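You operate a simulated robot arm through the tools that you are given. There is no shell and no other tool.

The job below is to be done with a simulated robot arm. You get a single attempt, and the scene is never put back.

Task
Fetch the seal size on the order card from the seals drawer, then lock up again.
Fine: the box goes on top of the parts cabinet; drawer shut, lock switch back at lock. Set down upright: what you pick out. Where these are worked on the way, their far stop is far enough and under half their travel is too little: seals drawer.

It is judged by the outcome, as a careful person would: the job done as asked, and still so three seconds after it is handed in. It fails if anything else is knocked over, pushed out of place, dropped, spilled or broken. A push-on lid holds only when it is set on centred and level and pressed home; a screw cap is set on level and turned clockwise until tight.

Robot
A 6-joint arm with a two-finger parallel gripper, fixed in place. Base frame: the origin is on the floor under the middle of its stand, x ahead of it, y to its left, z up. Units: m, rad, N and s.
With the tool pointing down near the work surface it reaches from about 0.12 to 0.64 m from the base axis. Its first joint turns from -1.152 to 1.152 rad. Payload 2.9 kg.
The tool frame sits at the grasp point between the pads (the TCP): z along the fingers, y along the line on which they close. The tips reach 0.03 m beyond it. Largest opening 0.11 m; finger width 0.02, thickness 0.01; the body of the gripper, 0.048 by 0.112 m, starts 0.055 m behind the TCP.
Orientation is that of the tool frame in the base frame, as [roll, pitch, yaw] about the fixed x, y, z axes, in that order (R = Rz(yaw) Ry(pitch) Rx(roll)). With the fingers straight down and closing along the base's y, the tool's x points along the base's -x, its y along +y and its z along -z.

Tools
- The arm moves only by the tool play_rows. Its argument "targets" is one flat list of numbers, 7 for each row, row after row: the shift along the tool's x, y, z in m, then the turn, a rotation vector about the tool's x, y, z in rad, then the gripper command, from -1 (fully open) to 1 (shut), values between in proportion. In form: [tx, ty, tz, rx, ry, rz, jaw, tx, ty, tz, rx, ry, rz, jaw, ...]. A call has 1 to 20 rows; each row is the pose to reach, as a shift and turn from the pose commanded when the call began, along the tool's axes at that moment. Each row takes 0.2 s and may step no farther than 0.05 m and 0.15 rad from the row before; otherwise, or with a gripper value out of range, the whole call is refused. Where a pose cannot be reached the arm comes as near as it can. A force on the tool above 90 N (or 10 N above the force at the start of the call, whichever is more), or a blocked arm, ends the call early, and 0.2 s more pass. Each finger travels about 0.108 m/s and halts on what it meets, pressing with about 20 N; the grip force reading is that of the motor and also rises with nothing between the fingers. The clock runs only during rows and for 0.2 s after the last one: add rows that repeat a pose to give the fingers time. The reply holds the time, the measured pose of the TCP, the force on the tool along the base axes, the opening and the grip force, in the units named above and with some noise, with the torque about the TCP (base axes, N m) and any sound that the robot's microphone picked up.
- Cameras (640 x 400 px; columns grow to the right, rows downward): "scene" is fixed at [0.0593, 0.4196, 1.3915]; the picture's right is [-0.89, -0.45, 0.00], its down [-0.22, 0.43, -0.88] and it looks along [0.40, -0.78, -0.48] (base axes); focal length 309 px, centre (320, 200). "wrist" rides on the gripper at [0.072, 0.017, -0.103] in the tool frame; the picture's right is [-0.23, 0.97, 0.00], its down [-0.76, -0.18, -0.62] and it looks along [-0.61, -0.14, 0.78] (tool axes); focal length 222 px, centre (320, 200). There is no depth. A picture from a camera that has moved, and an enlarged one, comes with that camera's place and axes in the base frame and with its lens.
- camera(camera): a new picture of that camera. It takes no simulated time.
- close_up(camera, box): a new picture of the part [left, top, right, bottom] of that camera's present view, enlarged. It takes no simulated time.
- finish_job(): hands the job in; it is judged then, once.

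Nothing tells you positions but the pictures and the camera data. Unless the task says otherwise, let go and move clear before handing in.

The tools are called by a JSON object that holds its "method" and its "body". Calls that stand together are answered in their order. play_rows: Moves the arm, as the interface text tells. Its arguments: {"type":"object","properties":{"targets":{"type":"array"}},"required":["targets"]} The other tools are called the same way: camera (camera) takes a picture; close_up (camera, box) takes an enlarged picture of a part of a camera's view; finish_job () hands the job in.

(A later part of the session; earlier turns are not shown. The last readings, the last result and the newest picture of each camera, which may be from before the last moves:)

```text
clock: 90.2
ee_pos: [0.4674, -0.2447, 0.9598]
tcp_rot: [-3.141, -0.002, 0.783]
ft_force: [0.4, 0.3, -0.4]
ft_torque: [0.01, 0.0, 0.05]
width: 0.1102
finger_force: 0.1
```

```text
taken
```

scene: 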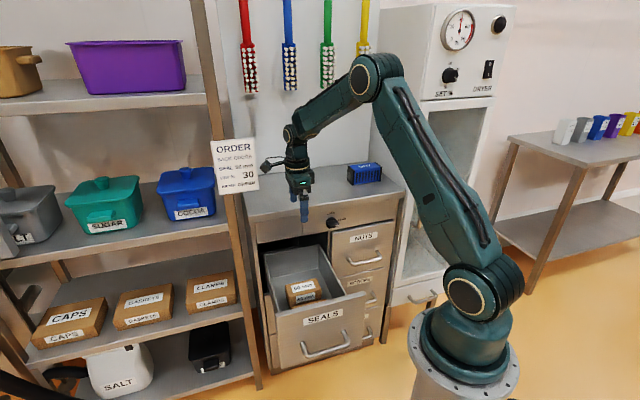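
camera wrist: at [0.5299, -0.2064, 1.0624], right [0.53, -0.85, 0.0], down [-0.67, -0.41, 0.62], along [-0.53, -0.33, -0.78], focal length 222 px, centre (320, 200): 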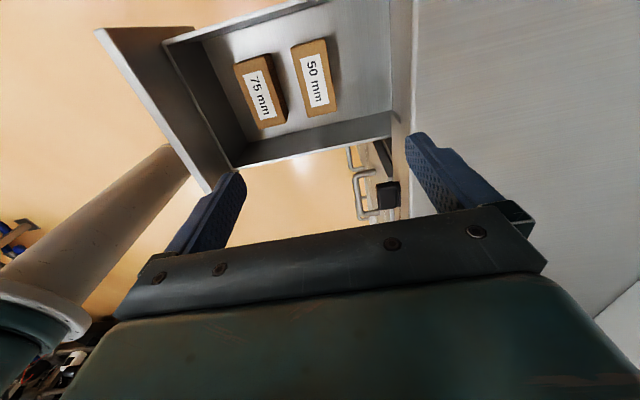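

The turn went through with no flags. I'll check the alignment over the box with a zoom from this new angle.

{"method": "close_up", "body": {"camera": "wrist", "box": [200, 20, 420, 180]}}

```text
2.50 times, centred on (310, 100) of wrist
camera zoom: at [0.5299, -0.2064, 1.0624], right [0.53, -0.85, 0.0], down [-0.67, -0.41, 0.62], along [-0.53, -0.33, -0.78], focal length 555 px, centre (345, 450)
```

zoom: 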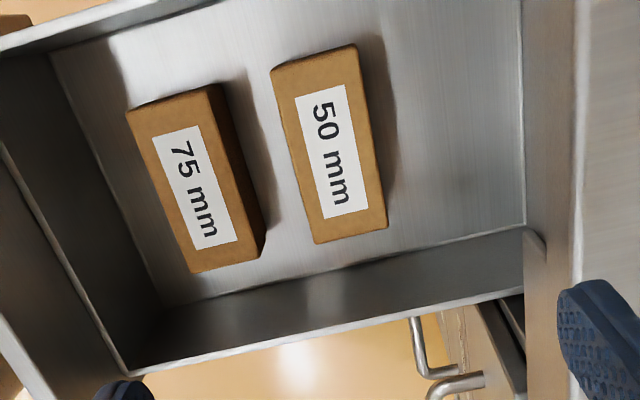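

From this near-vertical view, the box centre is at n ≈ -0.4945, u ≈ 0.152. I'll shift over it, set the jaw opening to about 85 mm (the box is 57 mm deep), and descend partway to check clearances.

{"method": "play_rows", "body": {"targets": [-0.0065, -0.009, 0.02, 0, 0, 0, -0.545, -0.0065, -0.009, 0.06, 0, 0, 0, -0.545, -0.0065, -0.009, 0.1, 0, 0, 0, -0.545, -0.0065, -0.009, 0.14, 0, 0, 0, -0.545, -0.0065, -0.009, 0.18, 0, 0, 0, -0.545]}}

{"method": "camera", "body": {"camera": "wrist"}}

{"method": "close_up", "body": {"camera": "scene", "box": [230, 150, 370, 310]}}

```text
clock: 91.4
ee_pos: [0.4549, -0.2424, 0.7792]
tcp_rot: [3.14, -0.002, 0.787]
ft_force: [-0.5, -0.1, 0.5]
ft_torque: [0.0, 0.01, 0.02]
width: 0.0849
finger_force: 0.1
```

```text
taken
camera wrist: at [0.5188, -0.2034, 0.8824], right [0.53, -0.85, 0.0], down [-0.66, -0.41, 0.62], along [-0.53, -0.33, -0.78], focal length 222 px, centre (320, 200)
```

wrist: 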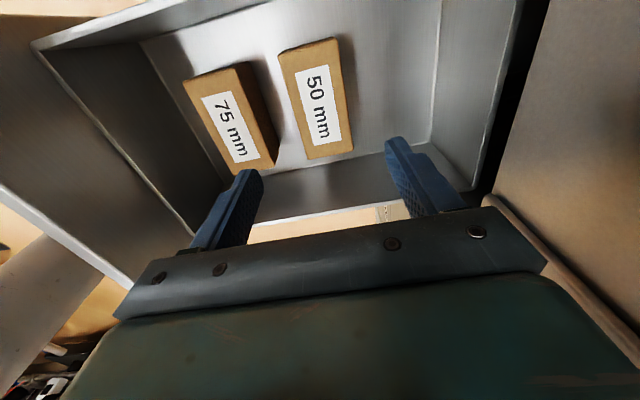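

```text
2.50 times, centred on (300, 230) of scene
camera zoom: at [0.0593, 0.4196, 1.3915], right [-0.89, -0.45, 0.0], down [-0.22, 0.43, -0.88], along [0.4, -0.78, -0.48], focal length 772 px, centre (370, 125)
```

zoom: 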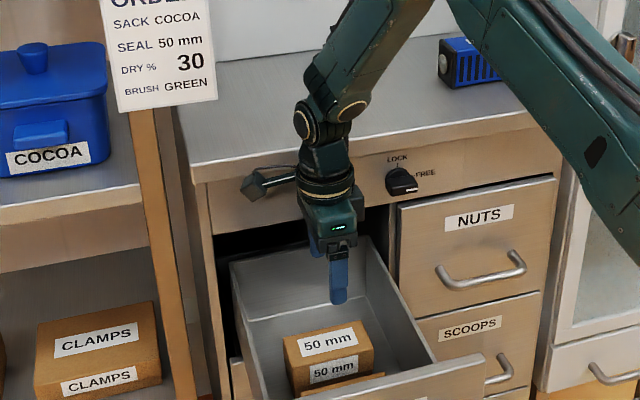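

The alignment over the box is good. The camera pod on its stalk sticks out to the left, though, so I'll check the gripper's width against the drawer walls before going in.

{"method": "close_up", "body": {"camera": "scene", "box": [265, 195, 345, 265]}}

{"method": "close_up", "body": {"camera": "scene", "box": [260, 180, 360, 300]}}

```text
5.71 times, centred on (305, 230) of scene
camera zoom: at [0.0593, 0.4196, 1.3915], right [-0.89, -0.45, 0.0], down [-0.22, 0.43, -0.88], along [0.4, -0.78, -0.48], focal length 1766 px, centre (406, 29)
```

zoom: 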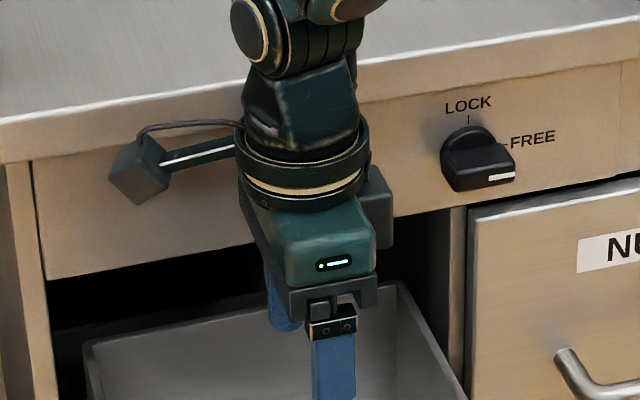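

```text
3.33 times, centred on (310, 240) of scene
camera zoom: at [0.0593, 0.4196, 1.3915], right [-0.89, -0.45, 0.0], down [-0.22, 0.43, -0.88], along [0.4, -0.78, -0.48], focal length 1030 px, centre (353, 67)
```

zoom: 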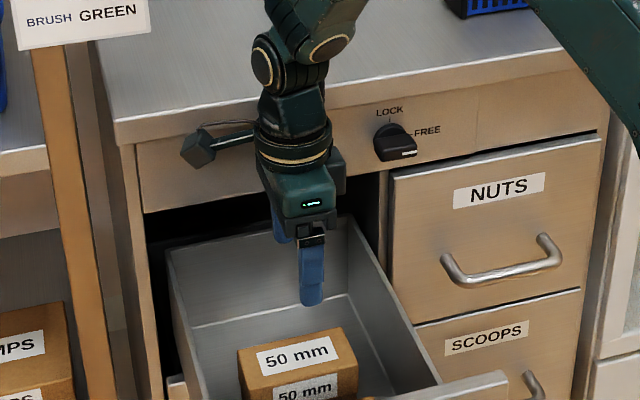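

The camera pod reaches about 10 cm to the left, and the drawer side walls are low (top near z ≈ 0.70). Gripping about 14 mm right of the box's centre keeps everything clear on both sides. I'll descend around the box.

{"method": "play_rows", "body": {"targets": [-0.0062, 0, 0.03, 0, 0, 0, -0.545, -0.0123, 0, 0.065, 0, 0, 0, -0.545, -0.0123, 0, 0.1, 0, 0, 0, -0.545, -0.0123, 0, 0.13, 0, 0, 0, -0.545, -0.0123, 0, 0.15, 0, 0, 0, -0.545]}}

{"method": "camera", "body": {"camera": "wrist"}}

{"method": "close_up", "body": {"camera": "scene", "box": [250, 190, 370, 310]}}

```text
clock: 92.6
ee_pos: [0.4469, -0.2522, 0.6302]
tcp_rot: [-3.141, -0.003, 0.785]
ft_force: [0.2, 0.0, -0.3]
ft_torque: [0.02, -0.05, 0.01]
width: 0.085
finger_force: 0.1
```

```text
taken
camera wrist: at [0.5101, -0.2129, 0.7331], right [0.53, -0.85, 0.0], down [-0.66, -0.41, 0.62], along [-0.53, -0.33, -0.78], focal length 222 px, centre (320, 200)
```

wrist: 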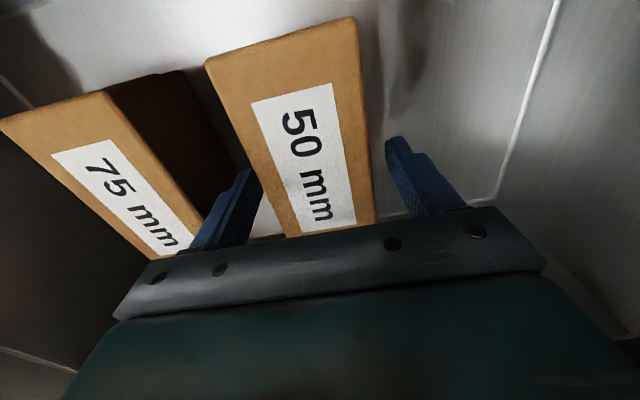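

```text
3.33 times, centred on (310, 250) of scene
camera zoom: at [0.0593, 0.4196, 1.3915], right [-0.89, -0.45, 0.0], down [-0.22, 0.43, -0.88], along [0.4, -0.78, -0.48], focal length 1030 px, centre (353, 33)
```

zoom: 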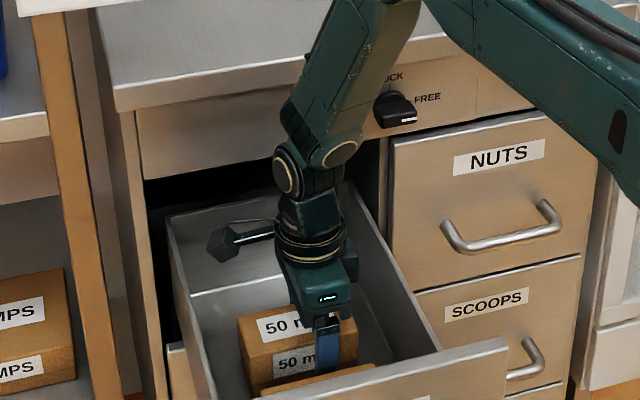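

The fingers straddle the 50 mm box cleanly, one in the gap before the 75 mm box and one behind. I'll close the jaws.

{"method": "play_rows", "body": {"targets": [0, 0, 0, 0, 0, 0, -0.2, 0, 0, 0, 0, 0, 0, 0.1, 0, 0, 0, 0, 0, 0, 1, 0, 0, 0, 0, 0, 0, 1]}}

{"method": "camera", "body": {"camera": "wrist"}}

```text
clock: 93.6
ee_pos: [0.4461, -0.2521, 0.6305]
tcp_rot: [-3.141, -0.001, 0.787]
ft_force: [0.0, 0.1, 0.5]
ft_torque: [0.0, 0.01, 0.0]
width: 0.0577
finger_force: 20.3
```

```text
taken
camera wrist: at [0.5099, -0.2127, 0.7332], right [0.53, -0.85, 0.0], down [-0.66, -0.41, 0.62], along [-0.53, -0.33, -0.78], focal length 222 px, centre (320, 200)
```

wrist: 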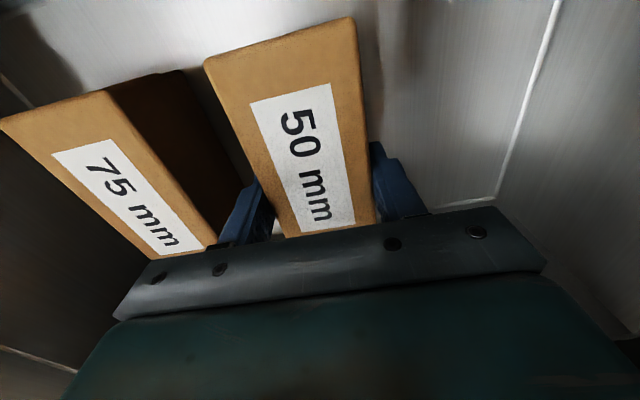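

Gripped firmly: 57.7 mm wide at 20 N. I'll lift it straight up slowly.

{"method": "play_rows", "body": {"targets": [0, 0, -0.01, 0, 0, 0, 1, 0, 0, -0.025, 0, 0, 0, 1, 0, 0, -0.05, 0, 0, 0, 1, 0, 0, -0.08, 0, 0, 0, 1, 0, 0, -0.11, 0, 0, 0, 1, 0, 0, -0.14, 0, 0, 0, 1, 0, 0, -0.17, 0, 0, 0, 1]}}

{"method": "camera", "body": {"camera": "wrist"}}

{"method": "close_up", "body": {"camera": "scene", "box": [230, 150, 370, 310]}}

```text
clock: 95.2
ee_pos: [0.4469, -0.2517, 0.8009]
tcp_rot: [-3.141, -0.004, 0.787]
ft_force: [0.3, 0.1, -1.6]
ft_torque: [0.01, 0.0, 0.02]
width: 0.0577
finger_force: 19.9
```

```text
taken
camera wrist: at [0.5097, -0.2131, 0.9036], right [0.53, -0.85, 0.0], down [-0.66, -0.41, 0.62], along [-0.53, -0.33, -0.78], focal length 222 px, centre (320, 200)
```

wrist: 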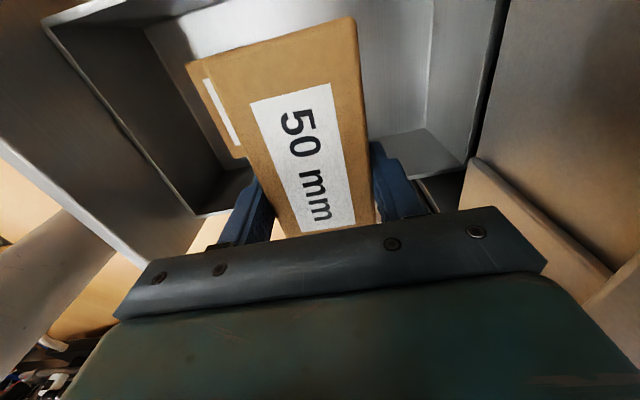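

```text
2.50 times, centred on (300, 230) of scene
camera zoom: at [0.0594, 0.4196, 1.3915], right [-0.89, -0.45, 0.0], down [-0.22, 0.43, -0.88], along [0.4, -0.78, -0.48], focal length 772 px, centre (370, 125)
```

zoom: 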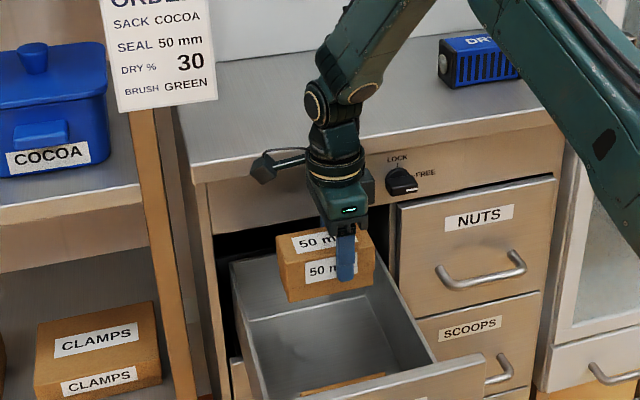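

The box is held level and nothing else moved. I'll continue lifting to well above the countertop, then carry it in over the front of the cabinet top.

{"method": "play_rows", "body": {"targets": [0, 0, -0.035, 0, 0, 0, 1, 0, 0, -0.07, 0, 0, 0, 1, -0.01, 0, -0.105, 0, 0, 0, 1, -0.025, 0, -0.14, 0, 0, 0, 1, -0.04, 0, -0.175, 0, 0, 0, 1, -0.06, 0, -0.205, 0, 0, 0, 1, -0.08, 0.01, -0.22, 0, 0, 0, 1, -0.095, 0.035, -0.22, 0, 0, 0, 1, -0.098, 0.065, -0.22, 0, 0, 0, 1, -0.098, 0.095, -0.22, 0, 0, 0, 1, -0.098, 0.12, -0.22, 0, 0, 0, 1, -0.098, 0.134, -0.22, 0, 0, 0, 1]}}

{"method": "camera", "body": {"camera": "wrist"}}

{"method": "camera", "body": {"camera": "scene"}}

```text
clock: 97.8
ee_pos: [0.4709, -0.4168, 1.0184]
tcp_rot: [3.141, -0.002, 0.785]
ft_force: [0.1, 0.2, -1.0]
ft_torque: [-0.05, 0.02, -0.02]
width: 0.0578
finger_force: 19.8
```

```text
taken
camera wrist: at [0.535, -0.3775, 1.1226], right [0.53, -0.85, 0.0], down [-0.66, -0.41, 0.62], along [-0.53, -0.33, -0.78], focal length 222 px, centre (320, 200)
```

wrist: 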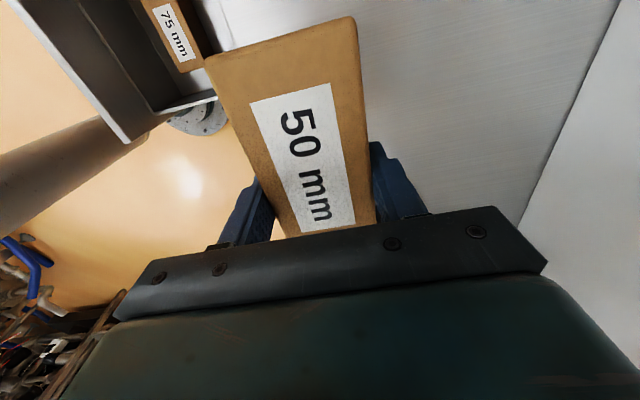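

```text
taken
```

scene: 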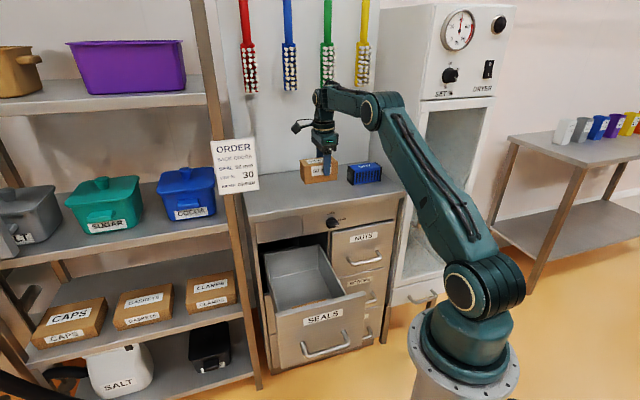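

The box is over the cabinet top, clear of the DRY unit. I'll go 1 cm further in and lower toward the surface.

{"method": "play_rows", "body": {"targets": [0, 0.005, 0.015, 0, 0, 0, 1, 0, 0.01, 0.035, 0, 0, 0, 1, 0, 0.01, 0.05, 0, 0, 0, 1, 0, 0.01, 0.06, 0, 0, 0, 1, 0, 0.01, 0.066, 0, 0, 0, 1]}}

{"method": "close_up", "body": {"camera": "scene", "box": [280, 140, 390, 220]}}

```text
clock: 99.0
ee_pos: [0.4799, -0.4231, 0.956]
tcp_rot: [3.138, -0.003, 0.786]
ft_force: [-3.6, 1.9, 13.3]
ft_torque: [0.55, 0.35, 0.01]
width: 0.058
finger_force: 19.7
```

```text
5.00 times, centred on (335, 180) of scene
camera zoom: at [0.0591, 0.4198, 1.3914], right [-0.89, -0.45, 0.0], down [-0.22, 0.43, -0.88], along [0.4, -0.78, -0.48], focal length 1545 px, centre (245, 300)
```

zoom: 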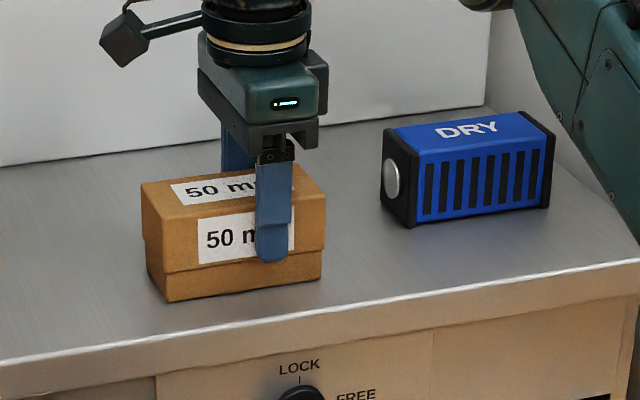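

The box is resting on the cabinet top (13 N of contact) and looks level, about 2–3 cm back from the edge. I'll ease the pressure slightly and open the jaws.

{"method": "play_rows", "body": {"targets": [0, 0, -0.002, 0, 0, 0, 1, 0, 0, -0.003, 0, 0, 0, 1, 0, 0, -0.003, 0, 0, 0, -0.2, 0, 0, -0.003, 0, 0, 0, -0.5, 0, 0, -0.003, 0, 0, 0, -0.5]}}

{"method": "close_up", "body": {"camera": "scene", "box": [280, 140, 390, 220]}}

```text
clock: 100.2
ee_pos: [0.4788, -0.423, 0.9563]
tcp_rot: [3.14, -0.002, 0.787]
ft_force: [0.4, 0.4, 0.3]
ft_torque: [0.02, 0.05, -0.01]
width: 0.0823
finger_force: 0.1
```

```text
5.00 times, centred on (335, 180) of scene
camera zoom: at [0.0593, 0.4196, 1.3915], right [-0.89, -0.45, 0.0], down [-0.22, 0.43, -0.88], along [0.4, -0.78, -0.48], focal length 1545 px, centre (245, 300)
```

zoom: 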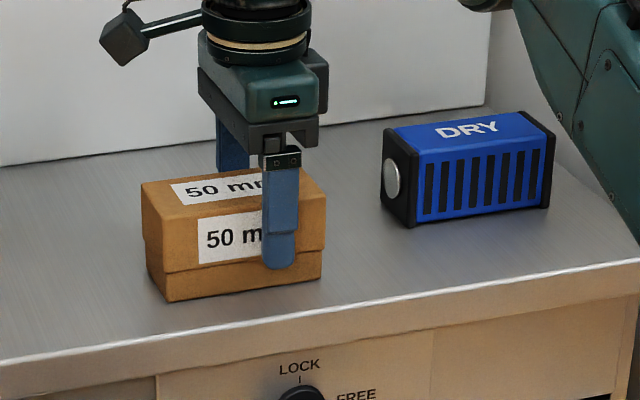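

The box is upright and released. I'll rise straight up clear of it.

{"method": "play_rows", "body": {"targets": [0, 0, -0.02, 0, 0, 0, -0.5, 0, 0, -0.05, 0, 0, 0, -0.5, 0, 0, -0.085, 0, 0, 0, -0.5, 0, 0, -0.12, 0, 0, 0, -0.5]}}

{"method": "close_up", "body": {"camera": "scene", "box": [280, 120, 400, 220]}}

```text
clock: 101.2
ee_pos: [0.4777, -0.4228, 1.0781]
tcp_rot: [-3.142, -0.003, 0.785]
ft_force: [-0.2, 0.7, -0.9]
ft_torque: [0.01, -0.03, 0.02]
width: 0.0823
finger_force: 0.0
```

```text
4.00 times, centred on (340, 170) of scene
camera zoom: at [0.0593, 0.4196, 1.3915], right [-0.89, -0.45, 0.0], down [-0.22, 0.43, -0.88], along [0.4, -0.78, -0.48], focal length 1236 px, centre (240, 320)
```

zoom: 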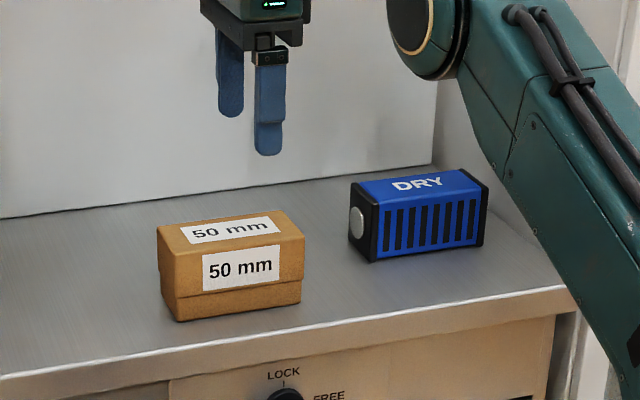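

The 50 mm box stands upright on the cabinet top, untouched by the retreat. Next I'll swing the tool back square and move out in front of the drawer to close it.

{"method": "play_rows", "body": {"targets": [0.0096, -0.0324, -0.005, 0, 0, -0.1306, 0, 0.0193, -0.0648, -0.01, 0, 0, -0.2611, 1, 0.0289, -0.0971, -0.01, 0, 0, -0.3917, 1, 0.0385, -0.1295, -0.01, 0, 0, -0.5222, 1, 0.0481, -0.1619, -0.01, 0, 0, -0.6528, 1, 0.0578, -0.1943, -0.01, 0, 0, -0.7833, 1, 0.0674, -0.2266, 0.005, 0, 0, -0.9139, 1, 0.077, -0.259, 0.025, 0, 0, -1.0444, 1, 0.0866, -0.2914, 0.05, 0, 0, -1.175, 1, 0.0963, -0.3238, 0.075, 0, 0, -1.3055, 1, 0.1059, -0.3561, 0.1, 0, 0, -1.4361, 1, 0.1155, -0.3885, 0.125, 0, 0, -1.5666, 1]}}

{"method": "camera", "body": {"camera": "wrist"}}

{"method": "camera", "body": {"camera": "scene"}}

```text
clock: 103.8
ee_pos: [0.2849, -0.0668, 0.9506]
tcp_rot: [3.14, 0.004, 2.356]
ft_force: [0.4, 0.0, -0.6]
ft_torque: [-0.02, 0.02, -0.02]
width: 0.0
finger_force: 19.9
```

```text
taken
camera wrist: at [0.2453, -0.0036, 1.0539], right [0.85, 0.53, 0.0], down [0.41, -0.66, 0.62], along [0.33, -0.53, -0.78], focal length 222 px, centre (320, 200)
```

wrist: 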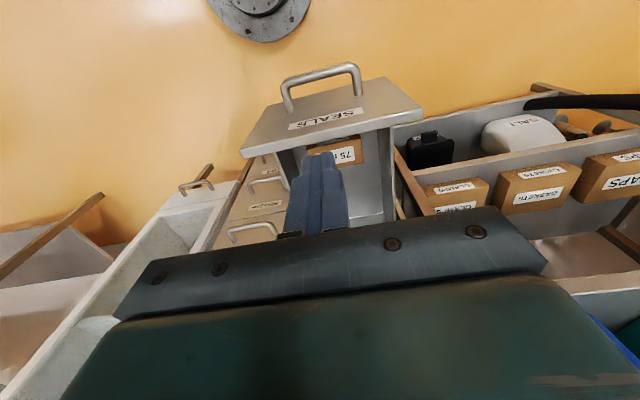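

```text
taken
```

scene: 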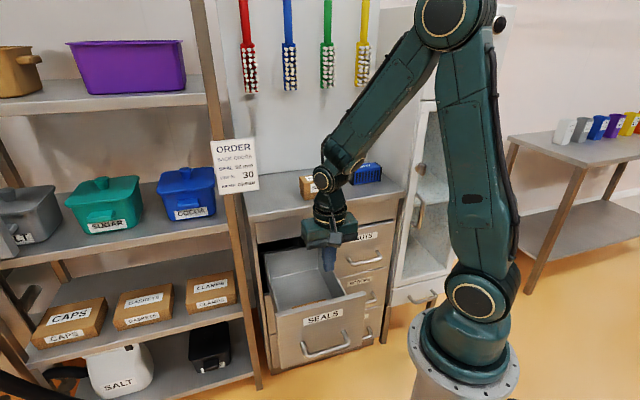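

The arm is in front of the open drawer with the tool vertical and fingers closed. I'll locate the drawer's front panel exactly.

{"method": "close_up", "body": {"camera": "wrist", "box": [220, 60, 440, 220]}}

{"method": "close_up", "body": {"camera": "scene", "box": [250, 200, 390, 380]}}

```text
2.50 times, centred on (330, 140) of wrist
camera zoom: at [0.2453, -0.0036, 1.0539], right [0.85, 0.53, 0.0], down [0.41, -0.66, 0.62], along [0.33, -0.53, -0.78], focal length 555 px, centre (295, 350)
```

zoom: 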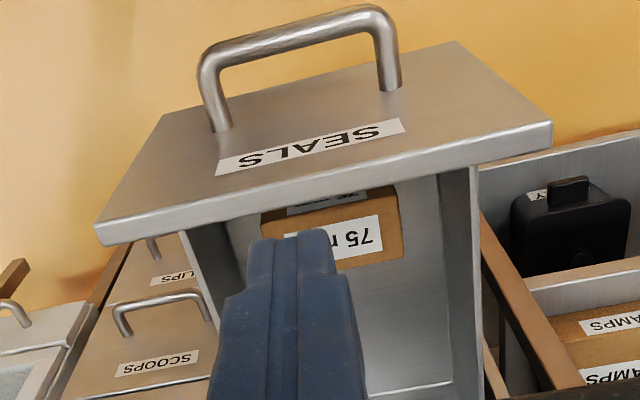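

```text
2.22 times, centred on (320, 290) of scene
camera zoom: at [0.0593, 0.4196, 1.3915], right [-0.89, -0.45, 0.0], down [-0.22, 0.43, -0.88], along [0.4, -0.78, -0.48], focal length 687 px, centre (320, 0)
```

zoom: 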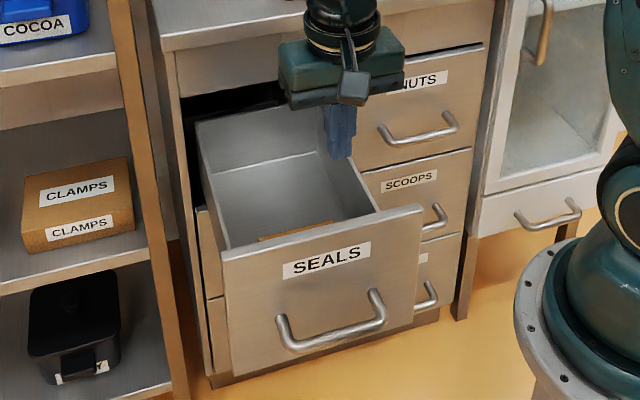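

The panel's outer face is at n ≈ -0.286 and the handle bar at n ≈ -0.237. I'll lower the closed fingertips just in front of the panel, above the bar, and push the drawer in.

{"method": "play_rows", "body": {"targets": [-0.0133, 0, 0.045, 0, 0, 0, 1, -0.0133, 0, 0.09, 0, 0, 0, 1, -0.0133, 0, 0.135, 0, 0, 0, 1, -0.0133, 0, 0.175, 0, 0, 0, 1, -0.0133, 0, 0.205, 0, 0, 0, 1]}}

{"method": "camera", "body": {"camera": "wrist"}}

```text
clock: 105.0
ee_pos: [0.2934, -0.0761, 0.7453]
tcp_rot: [3.139, 0.0, 2.352]
ft_force: [0.4, 0.5, 0.6]
ft_torque: [-0.01, -0.02, -0.02]
width: 0.0
finger_force: 20.2
```

```text
taken
camera wrist: at [0.2554, -0.0135, 0.8492], right [0.85, 0.53, 0.0], down [0.41, -0.67, 0.62], along [0.33, -0.53, -0.78], focal length 222 px, centre (320, 200)
```

wrist: 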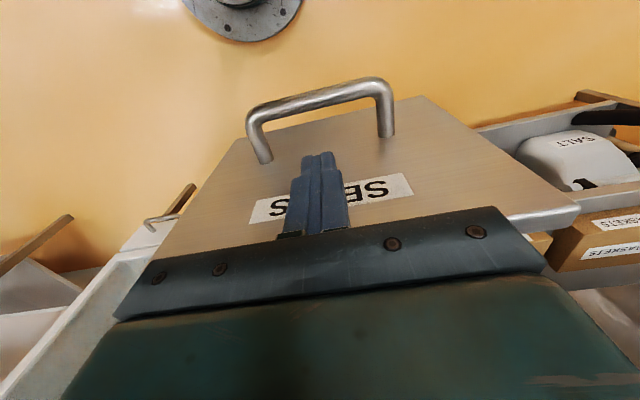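

The fingertips are in front of the panel with no contact. I'll push inward steadily.

{"method": "play_rows", "body": {"targets": [-0.015, 0, 0, 0, 0, 0, 1, -0.035, 0, 0, 0, 0, 0, 1, -0.055, 0, 0, 0, 0, 0, 1, -0.075, 0, 0, 0, 0, 0, 1, -0.095, 0, 0, 0, 0, 0, 1, -0.115, 0, 0, 0, 0, 0, 1, -0.135, 0, 0, 0, 0, 0, 1, -0.155, 0, 0, 0, 0, 0, 1]}}

{"method": "camera", "body": {"camera": "wrist"}}

{"method": "camera", "body": {"camera": "scene"}}

```text
clock: 106.8
ee_pos: [0.4044, -0.1864, 0.7474]
tcp_rot: [3.141, 0.0, 2.354]
ft_force: [0.1, -0.6, 0.0]
ft_torque: [0.02, 0.01, -0.01]
width: 0.0
finger_force: 20.1
```

```text
taken
camera wrist: at [0.3654, -0.1237, 0.8499], right [0.85, 0.52, 0.0], down [0.41, -0.67, 0.62], along [0.33, -0.53, -0.78], focal length 222 px, centre (320, 200)
```

wrist: 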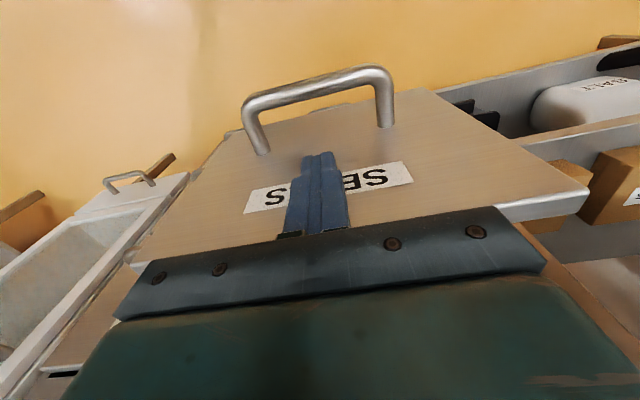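

```text
taken
```

scene: 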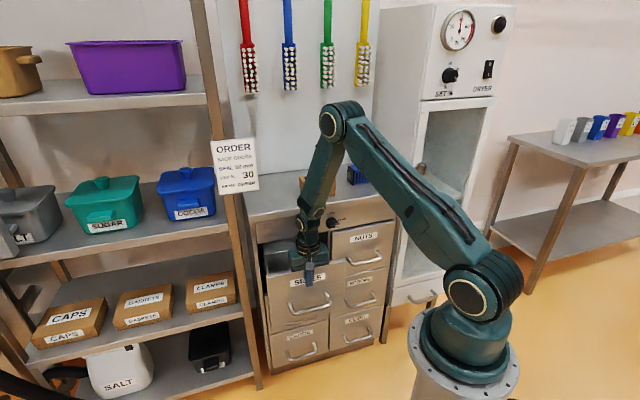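

The drawer is about halfway in. For the rest I'll move to the outer side of the handle bar, tilt the tool so the wrist stays clear of the countertop, and push on the bar.

{"method": "play_rows", "body": {"targets": [0.03, 0, 0, 0, -0.06, 0, 1, 0.06, 0, 0, 0, -0.12, 0, 1, 0.085, 0, 0, 0, -0.18, 0, 1, 0.085, 0, 0.03, 0, -0.24, 0, 1, 0.085, 0, 0.06, 0, -0.3, 0, 1, 0.085, 0, 0.094, 0, -0.349, 0, 1]}}

{"method": "camera", "body": {"camera": "wrist"}}

{"method": "close_up", "body": {"camera": "scene", "box": [240, 200, 370, 340]}}

```text
clock: 108.2
ee_pos: [0.3438, -0.1265, 0.6533]
tcp_rot: [3.139, 0.35, 2.354]
ft_force: [-0.4, 0.4, 0.1]
ft_torque: [-0.01, 0.02, -0.02]
width: 0.0001
finger_force: 20.2
```

```text
taken
camera wrist: at [0.2832, -0.0409, 0.7242], right [0.84, 0.53, 0.08], down [0.23, -0.48, 0.85], along [0.49, -0.69, -0.53], focal length 222 px, centre (320, 200)
```

wrist: 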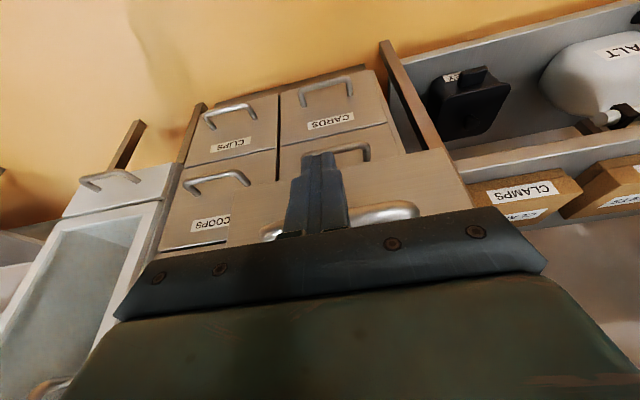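

```text
2.86 times, centred on (305, 270) of scene
camera zoom: at [0.0593, 0.4196, 1.3915], right [-0.89, -0.45, 0.0], down [-0.22, 0.43, -0.88], along [0.4, -0.78, -0.48], focal length 883 px, centre (363, 0)
```

zoom: 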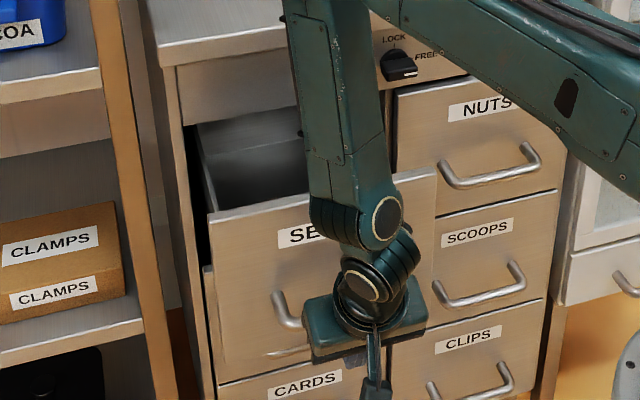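

The fingers are on the outer side of the SEALS bar. I'll push the drawer the rest of the way in.

{"method": "play_rows", "body": {"targets": [-0.0235, 0, 0.0086, 0, 0, 0, 1, -0.047, 0, 0.0171, 0, 0, 0, 1, -0.0705, 0, 0.0257, 0, 0, 0, 1, -0.0939, 0, 0.0343, 0, 0, 0, 1, -0.1174, 0, 0.0429, 0, 0, 0, 1, -0.1409, 0, 0.0514, 0, 0, 0, 1, -0.1597, 0, 0.0583, 0, 0, 0, 1]}}

{"method": "close_up", "body": {"camera": "scene", "box": [240, 180, 370, 320]}}

{"method": "camera", "body": {"camera": "wrist"}}

```text
clock: 109.8
ee_pos: [0.4646, -0.2473, 0.6524]
tcp_rot: [3.139, 0.351, 2.352]
ft_force: [-0.4, -0.3, 0.0]
ft_torque: [0.01, 0.0, -0.02]
width: 0.0
finger_force: 19.9
```

```text
2.86 times, centred on (305, 250) of scene
camera zoom: at [0.0593, 0.4196, 1.3915], right [-0.89, -0.45, 0.0], down [-0.22, 0.43, -0.88], along [0.4, -0.78, -0.48], focal length 883 px, centre (363, 57)
```

zoom: 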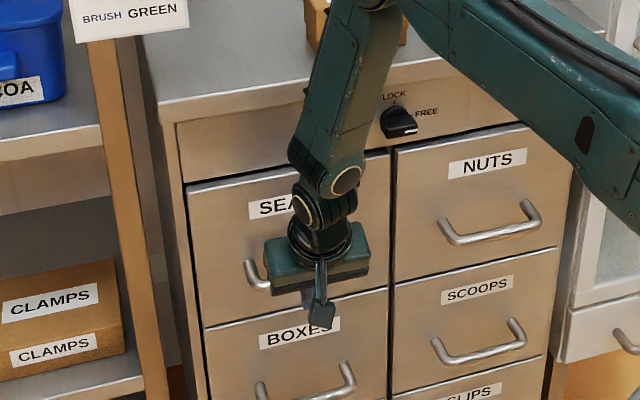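

```text
taken
camera wrist: at [0.4041, -0.1622, 0.725], right [0.84, 0.53, 0.08], down [0.23, -0.48, 0.85], along [0.49, -0.69, -0.53], focal length 222 px, centre (320, 200)
```

wrist: 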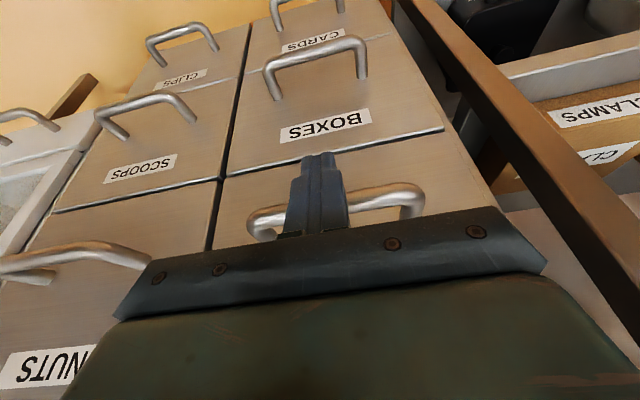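

The drawer looks almost flush. I'll push on in small steps until it seats.

{"method": "play_rows", "body": {"targets": [-0.0047, 0, 0.0017, 0, 0, 0, 1, -0.0094, 0, 0.0034, 0, 0, 0, 1, -0.0141, 0, 0.0051, 0, 0, 0, 1, -0.0169, 0, 0.0062, 0, 0, 0, 1]}}

{"method": "close_up", "body": {"camera": "scene", "box": [250, 190, 390, 300]}}

```text
clock: 110.8
ee_pos: [0.4738, -0.2557, 0.6497]
tcp_rot: [-3.138, 0.336, 2.354]
ft_force: [-19.3, 20.9, 1.8]
ft_torque: [0.02, 0.15, 0.02]
width: 0.0002
finger_force: 19.7
```

```text
3.64 times, centred on (320, 245) of scene
camera zoom: at [0.059, 0.42, 1.3914], right [-0.89, -0.45, 0.0], down [-0.22, 0.43, -0.88], along [0.4, -0.78, -0.48], focal length 1124 px, centre (320, 36)
```

zoom: 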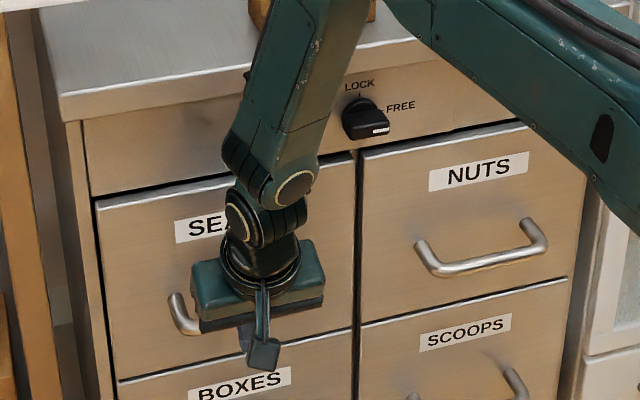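

The drawer is seated: it pushes back with 28 N at the same position the closed handle had at the start. I'll back away, then lift to the overhead pose from which I know the path to the lock knob.

{"method": "play_rows", "body": {"targets": [0.0188, 0, -0.0069, 0, 0, 0, 1, 0.047, 0, -0.0172, 0, 0, 0, 1, 0.0752, 0, -0.0274, 0, 0, 0, 1, 0.0752, 0, -0.0274, 0, 0, 0, 1]}}

{"method": "close_up", "body": {"camera": "scene", "box": [240, 180, 400, 320]}}

{"method": "camera", "body": {"camera": "wrist"}}

```text
clock: 111.8
ee_pos: [0.4205, -0.2031, 0.6539]
tcp_rot: [3.141, 0.351, 2.353]
ft_force: [0.4, 0.1, -0.5]
ft_torque: [-0.01, 0.0, -0.01]
width: 0.0001
finger_force: 20.2
```

```text
2.86 times, centred on (320, 250) of scene
camera zoom: at [0.0593, 0.4196, 1.3915], right [-0.89, -0.45, 0.0], down [-0.22, 0.43, -0.88], along [0.4, -0.78, -0.48], focal length 883 px, centre (320, 57)
```

zoom: 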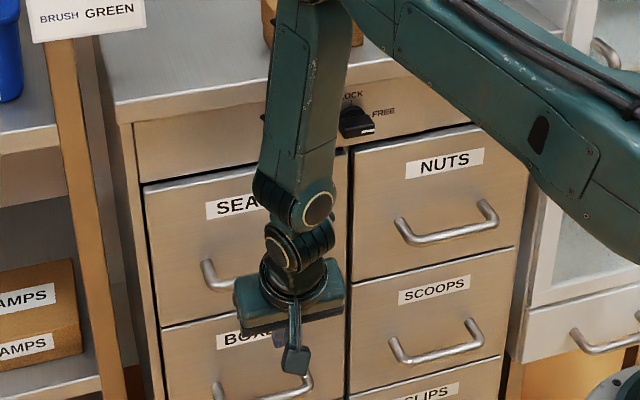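

```text
taken
camera wrist: at [0.3601, -0.1175, 0.7253], right [0.84, 0.54, 0.08], down [0.23, -0.48, 0.85], along [0.49, -0.69, -0.53], focal length 222 px, centre (320, 200)
```

wrist: 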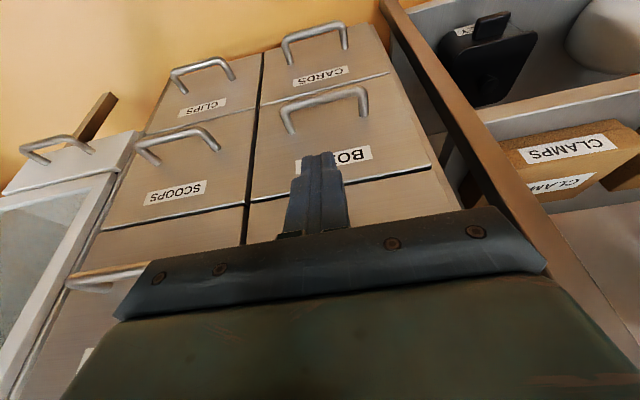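

The SEALS drawer front is flush with its neighbours. Now I'll rise to the overhead pose with the tool straight down.

{"method": "play_rows", "body": {"targets": [-0.0109, -0.0128, -0.0338, 0, 0.0293, 0, 1, -0.0218, -0.0256, -0.0676, 0, 0.0585, 0, 1, -0.0327, -0.0384, -0.1014, 0, 0.0878, 0, 1, -0.0436, -0.0512, -0.1352, 0, 0.117, 0, 1, -0.0545, -0.064, -0.169, 0, 0.1463, 0, 1, -0.0654, -0.0769, -0.2029, 0, 0.1755, 0, 1, -0.0763, -0.0897, -0.2367, 0, 0.2048, 0, 1, -0.0872, -0.1025, -0.2705, 0, 0.234, 0, 1, -0.0981, -0.1153, -0.3043, 0, 0.2633, 0, 1, -0.109, -0.1281, -0.3381, 0, 0.2925, 0, 1, -0.1199, -0.1409, -0.3719, 0, 0.3218, 0, 1, -0.1308, -0.1537, -0.4057, 0, 0.351, 0, 1]}}

{"method": "camera", "body": {"camera": "scene"}}

{"method": "close_up", "body": {"camera": "scene", "box": [240, 150, 410, 300]}}

```text
clock: 114.4
ee_pos: [0.3008, -0.3008, 1.0795]
tcp_rot: [3.141, -0.002, 2.352]
ft_force: [-0.4, -0.5, 0.5]
ft_torque: [0.04, 0.0, -0.02]
width: 0.0001
finger_force: 20.4
```

```text
taken
```

scene: 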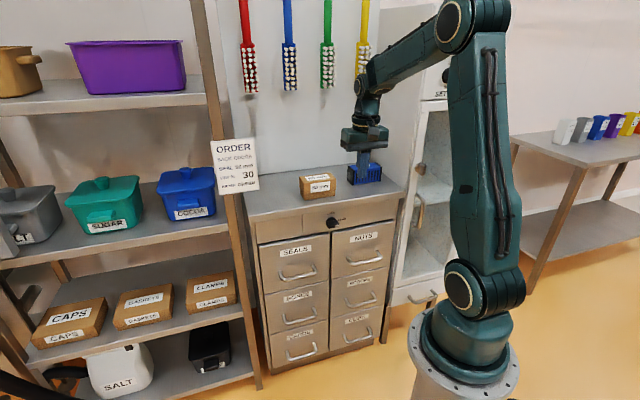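

```text
2.67 times, centred on (325, 225) of scene
camera zoom: at [0.0593, 0.4196, 1.3915], right [-0.89, -0.45, 0.0], down [-0.22, 0.43, -0.88], along [0.4, -0.78, -0.48], focal length 824 px, centre (307, 133)
```

zoom: 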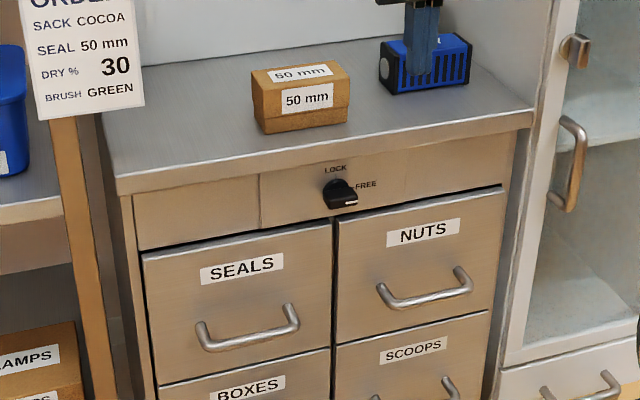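

The drawer is shut flush, the box stands on top, and the knob still points to FREE. I'll take the same path as at the beginning down to the level pose in front of the knob.

{"method": "play_rows", "body": {"targets": [-0.0037, 0.0022, 0.0221, 0, -0.1309, 0, 1, -0.0074, 0.0045, 0.0442, 0, -0.2618, 0, 1, -0.0111, 0.0067, 0.0663, 0, -0.3927, 0, 1, -0.0148, 0.0089, 0.0883, 0, -0.5236, 0, 1, -0.0185, 0.0111, 0.1104, 0, -0.6545, 0, 1, -0.0222, 0.0134, 0.1325, 0, -0.7854, 0, 1, -0.0259, 0.0156, 0.1546, 0, -0.9163, 0, 1, -0.0296, 0.0178, 0.1767, 0, -1.0472, 0, 1, -0.0333, 0.02, 0.1988, 0, -1.1781, 0, 1, -0.037, 0.0223, 0.2208, 0, -1.309, 0, 1, -0.0407, 0.0245, 0.2429, 0, -1.4399, 0, 1, -0.0444, 0.0267, 0.265, 0, -1.5708, 0, 1]}}

{"method": "camera", "body": {"camera": "scene"}}

{"method": "camera", "body": {"camera": "wrist"}}

```text
clock: 117.0
ee_pos: [0.3499, -0.3125, 0.813]
tcp_rot: [-1.381, 1.564, -2.164]
ft_force: [0.7, -0.5, 0.5]
ft_torque: [0.01, -0.03, -0.05]
width: 0.0
finger_force: 19.8
out of reach, approached as far as the arm can: row 9, 10, 11
```

```text
taken
```

scene: 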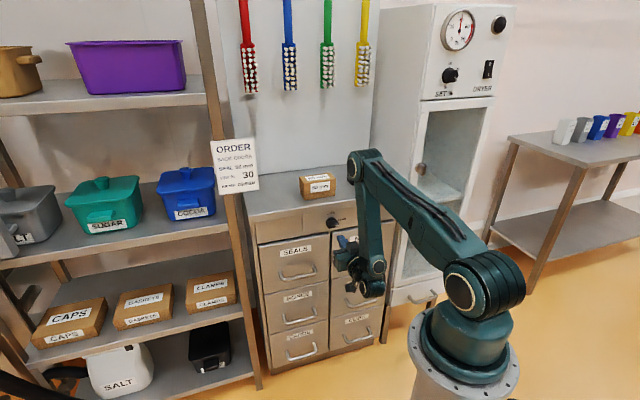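

```text
taken
camera wrist: at [0.2888, -0.2272, 0.7405], right [0.69, 0.69, 0.22], down [-0.56, 0.32, 0.76], along [0.46, -0.65, 0.61], focal length 222 px, centre (320, 200)
```

wrist: 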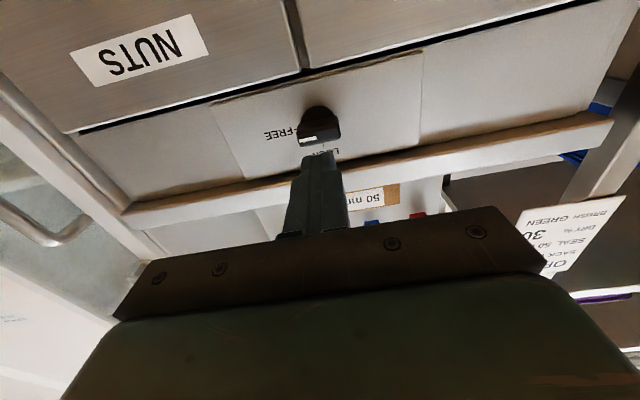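

I'm at the level pose in front of the knob, as before. I'll advance 3 cm and roll the tool 90°, so the jaws close vertically to suit the bar, which is now horizontal.

{"method": "play_rows", "body": {"targets": [-0.002, -0.001, 0.015, 0, 0, 0, 1, -0.004, -0.002, 0.03, 0, 0, 0, 1, -0.004, -0.002, 0.03, 0, 0, 0.131, 1, -0.004, -0.002, 0.03, 0, 0, 0.262, 1, -0.004, -0.002, 0.03, 0, 0, 0.393, 1, -0.004, -0.002, 0.03, 0, 0, 0.524, 1, -0.004, -0.002, 0.03, 0, 0, 0.655, 1, -0.004, -0.002, 0.03, 0, 0, 0.786, 1, -0.004, -0.002, 0.03, 0, 0, 0.917, 1, -0.004, -0.002, 0.03, 0, 0, 1.048, 1, -0.004, -0.002, 0.03, 0, 0, 1.179, 1, -0.004, -0.002, 0.03, 0, 0, 1.31, 0.6, -0.004, -0.002, 0.03, 0, 0, 1.441, 0.3, -0.004, -0.002, 0.03, 0, 0, 1.571, 0.3]}}

{"method": "camera", "body": {"camera": "wrist"}}

{"method": "close_up", "body": {"camera": "scene", "box": [290, 180, 390, 260]}}

```text
clock: 120.0
ee_pos: [0.37, -0.3345, 0.8177]
tcp_rot: [1.572, -0.004, 0.781]
ft_force: [0.2, -0.6, 0.2]
ft_torque: [0.01, 0.01, -0.01]
width: 0.0385
finger_force: 0.0
```

```text
taken
camera wrist: at [0.3486, -0.2102, 0.8342], right [-0.16, -0.16, 0.97], down [-0.98, -0.09, -0.18], along [0.12, -0.98, -0.15], focal length 222 px, centre (320, 200)
```

wrist: 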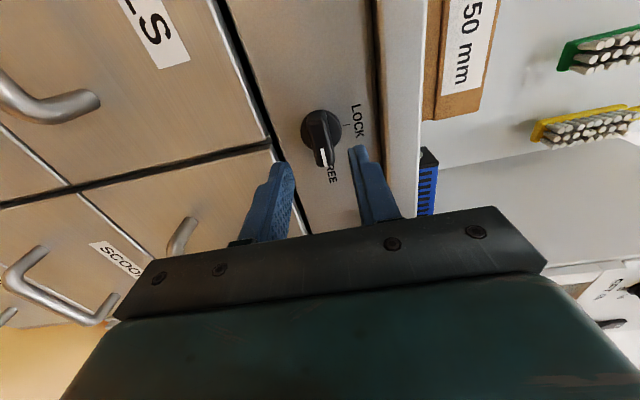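

```text
5.00 times, centred on (340, 220) of scene
camera zoom: at [0.0593, 0.4196, 1.3915], right [-0.89, -0.45, 0.0], down [-0.22, 0.43, -0.88], along [0.4, -0.78, -0.48], focal length 1545 px, centre (220, 100)
```

zoom: 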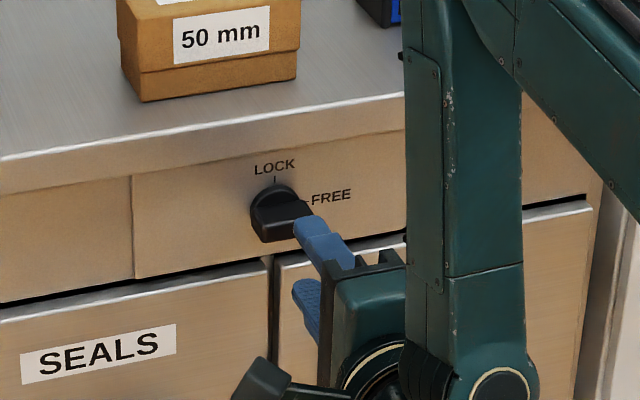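

Aligned with the bar, and the jaws are open to 38 mm. I'll move straight in over the knob and close.

{"method": "play_rows", "body": {"targets": [0, 0, 0.015, 0, 0, 0, 0.3, 0, 0, 0.03, 0, 0, 0, 0.3, 0, 0, 0.042, 0, 0, 0, 0.3, 0, 0, 0.05, 0, 0, 0, 0.3]}}

{"method": "close_up", "body": {"camera": "wrist", "box": [220, 80, 420, 240]}}

```text
clock: 121.0
ee_pos: [0.406, -0.371, 0.8178]
tcp_rot: [1.571, -0.001, 0.781]
ft_force: [0.7, -0.5, 0.0]
ft_torque: [-0.01, 0.0, 0.0]
width: 0.0385
finger_force: 0.2
```

```text
2.50 times, centred on (320, 160) of wrist
camera zoom: at [0.3842, -0.2458, 0.834], right [-0.16, -0.16, 0.97], down [-0.98, -0.09, -0.18], along [0.12, -0.98, -0.14], focal length 555 px, centre (320, 300)
```

zoom: 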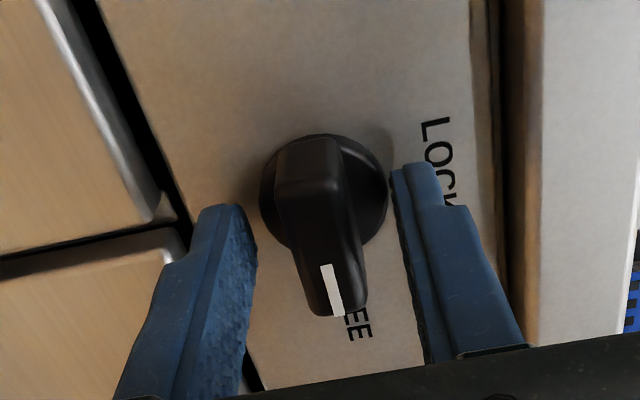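

The fingers straddle the bar. I'll close on it.

{"method": "play_rows", "body": {"targets": [0, 0, 0, 0, 0, 0, 0.7, 0, 0, 0, 0, 0, 0, 1, 0, 0, 0, 0, 0, 0, 1]}}

```text
clock: 121.8
ee_pos: [0.4045, -0.3716, 0.8169]
tcp_rot: [1.567, -0.002, 0.782]
ft_force: [-1.6, 0.9, 10.0]
ft_torque: [0.0, 0.1, -0.28]
width: 0.0156
finger_force: 44.8
```

Gripped (15.6 mm). I'll turn it counter-clockwise as seen from the front, 90° back to LOCK.

{"method": "play_rows", "body": {"targets": [0, 0, 0, 0, 0, -0.13, 1, 0, 0, 0, 0, 0, -0.26, 1, 0, 0, 0, 0, 0, -0.39, 1, 0, 0, 0, 0, 0, -0.52, 1, 0, 0, 0, 0, 0, -0.65, 1, 0, 0, 0, 0, 0, -0.78, 1]}}

{"method": "play_rows", "body": {"targets": [0, 0, 0, 0, 0, -0.13, 1, 0, 0, 0, 0, 0, -0.26, 1, 0, 0, 0, 0, 0, -0.39, 1, 0, 0, 0, 0, 0, -0.52, 1, 0, 0, 0, 0, 0, -0.65, 1, 0, 0, 0, 0, 0, -0.78, 1, 0, 0, 0, 0, 0, -0.82, 1, 0, 0, 0, 0, 0, -0.82, 1]}}

{"method": "camera", "body": {"camera": "wrist"}}

{"method": "close_up", "body": {"camera": "scene", "box": [290, 180, 390, 260]}}

```text
clock: 123.2
ee_pos: [0.4057, -0.3708, 0.8178]
tcp_rot: [1.568, 0.781, 0.781]
ft_force: [2.4, -7.1, 9.5]
ft_torque: [-0.91, -0.97, -0.78]
width: 0.0158
finger_force: 44.8
```

```text
clock: 125.0
ee_pos: [0.405, -0.3702, 0.8181]
tcp_rot: [-1.578, 1.544, -2.366]
ft_force: [3.3, -7.2, 14.4]
ft_torque: [0.67, -0.81, 0.28]
width: 0.0158
finger_force: 44.8
```

```text
taken
camera wrist: at [0.3434, -0.2863, 0.7447], right [0.69, 0.69, 0.2], down [-0.55, 0.33, 0.77], along [0.46, -0.64, 0.61], focal length 222 px, centre (320, 200)
```

wrist: 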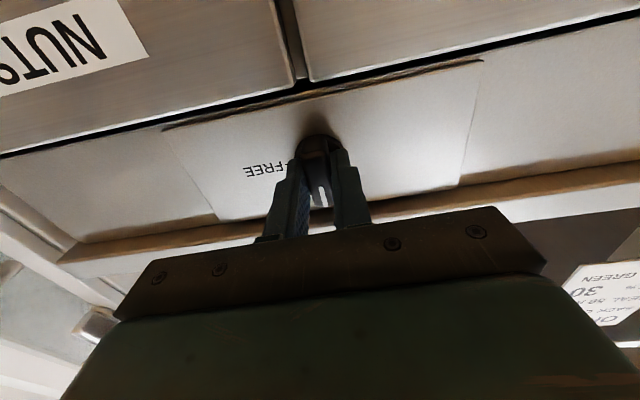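

```text
5.00 times, centred on (340, 220) of scene
camera zoom: at [0.0592, 0.4196, 1.3915], right [-0.89, -0.45, 0.0], down [-0.22, 0.43, -0.88], along [0.4, -0.78, -0.48], focal length 1545 px, centre (220, 100)
```

zoom: 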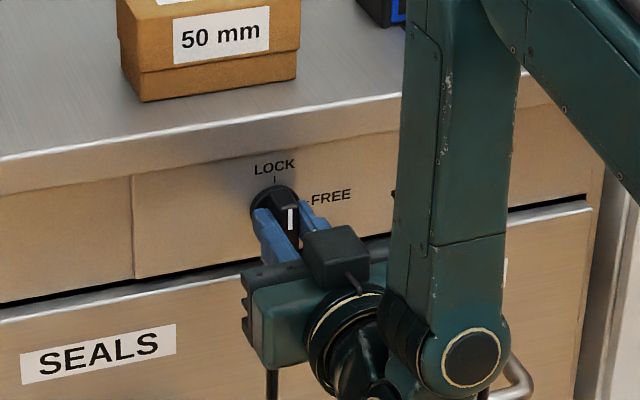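

The mark is back up at LOCK, pressed slightly against its stop. I'll open the jaws and back straight out.

{"method": "play_rows", "body": {"targets": [0, 0, 0, 0, 0, 0, 0.3, 0, 0, 0, 0, 0, 0, 0.1, 0, 0, 0, 0, 0, 0, 0.1, 0, 0, -0.02, 0, 0, 0, 0.1, 0, 0, -0.04, 0, 0, 0, 0.1, 0, 0, -0.06, 0, 0, 0, 0.1, 0, 0, -0.072, 0, 0, 0, 0.1]}}

{"method": "close_up", "body": {"camera": "wrist", "box": [220, 70, 420, 210]}}

{"method": "close_up", "body": {"camera": "scene", "box": [300, 190, 370, 250]}}

{"method": "camera", "body": {"camera": "scene"}}

```text
clock: 126.6
ee_pos: [0.354, -0.3187, 0.8182]
tcp_rot: [-1.614, 1.542, -2.401]
ft_force: [-0.2, -0.3, -0.1]
ft_torque: [-0.03, 0.03, 0.02]
width: 0.0497
finger_force: 0.0
```

```text
2.86 times, centred on (320, 140) of wrist
camera zoom: at [0.2924, -0.2349, 0.7442], right [0.7, 0.69, 0.2], down [-0.55, 0.33, 0.77], along [0.46, -0.64, 0.61], focal length 635 px, centre (320, 371)
```

zoom: 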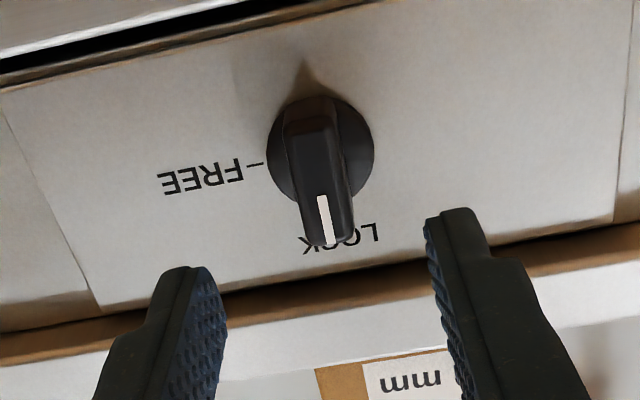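

```text
6.67 times, centred on (335, 220) of scene
camera zoom: at [0.0593, 0.4196, 1.3915], right [-0.89, -0.45, 0.0], down [-0.22, 0.43, -0.88], along [0.4, -0.78, -0.48], focal length 2060 px, centre (220, 67)
```

zoom: 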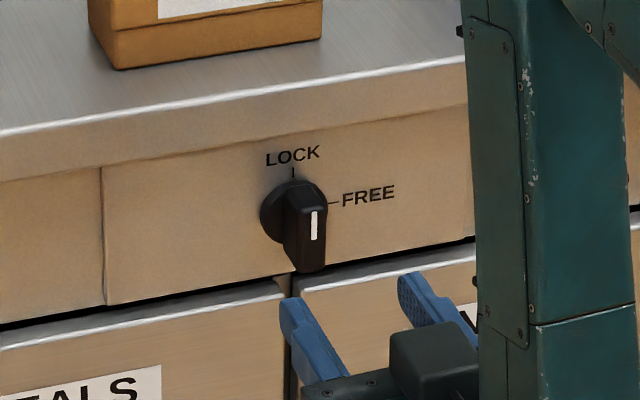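

```text
taken
```

scene: 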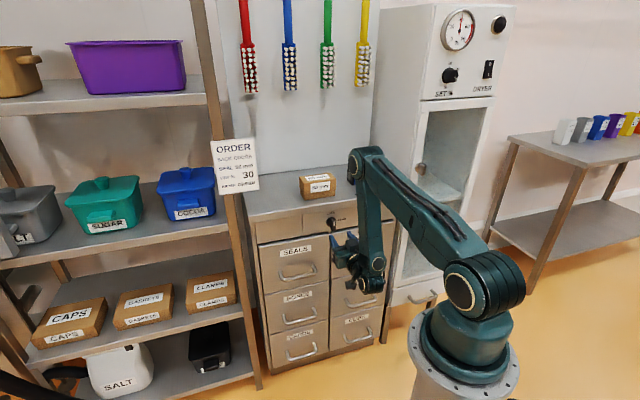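

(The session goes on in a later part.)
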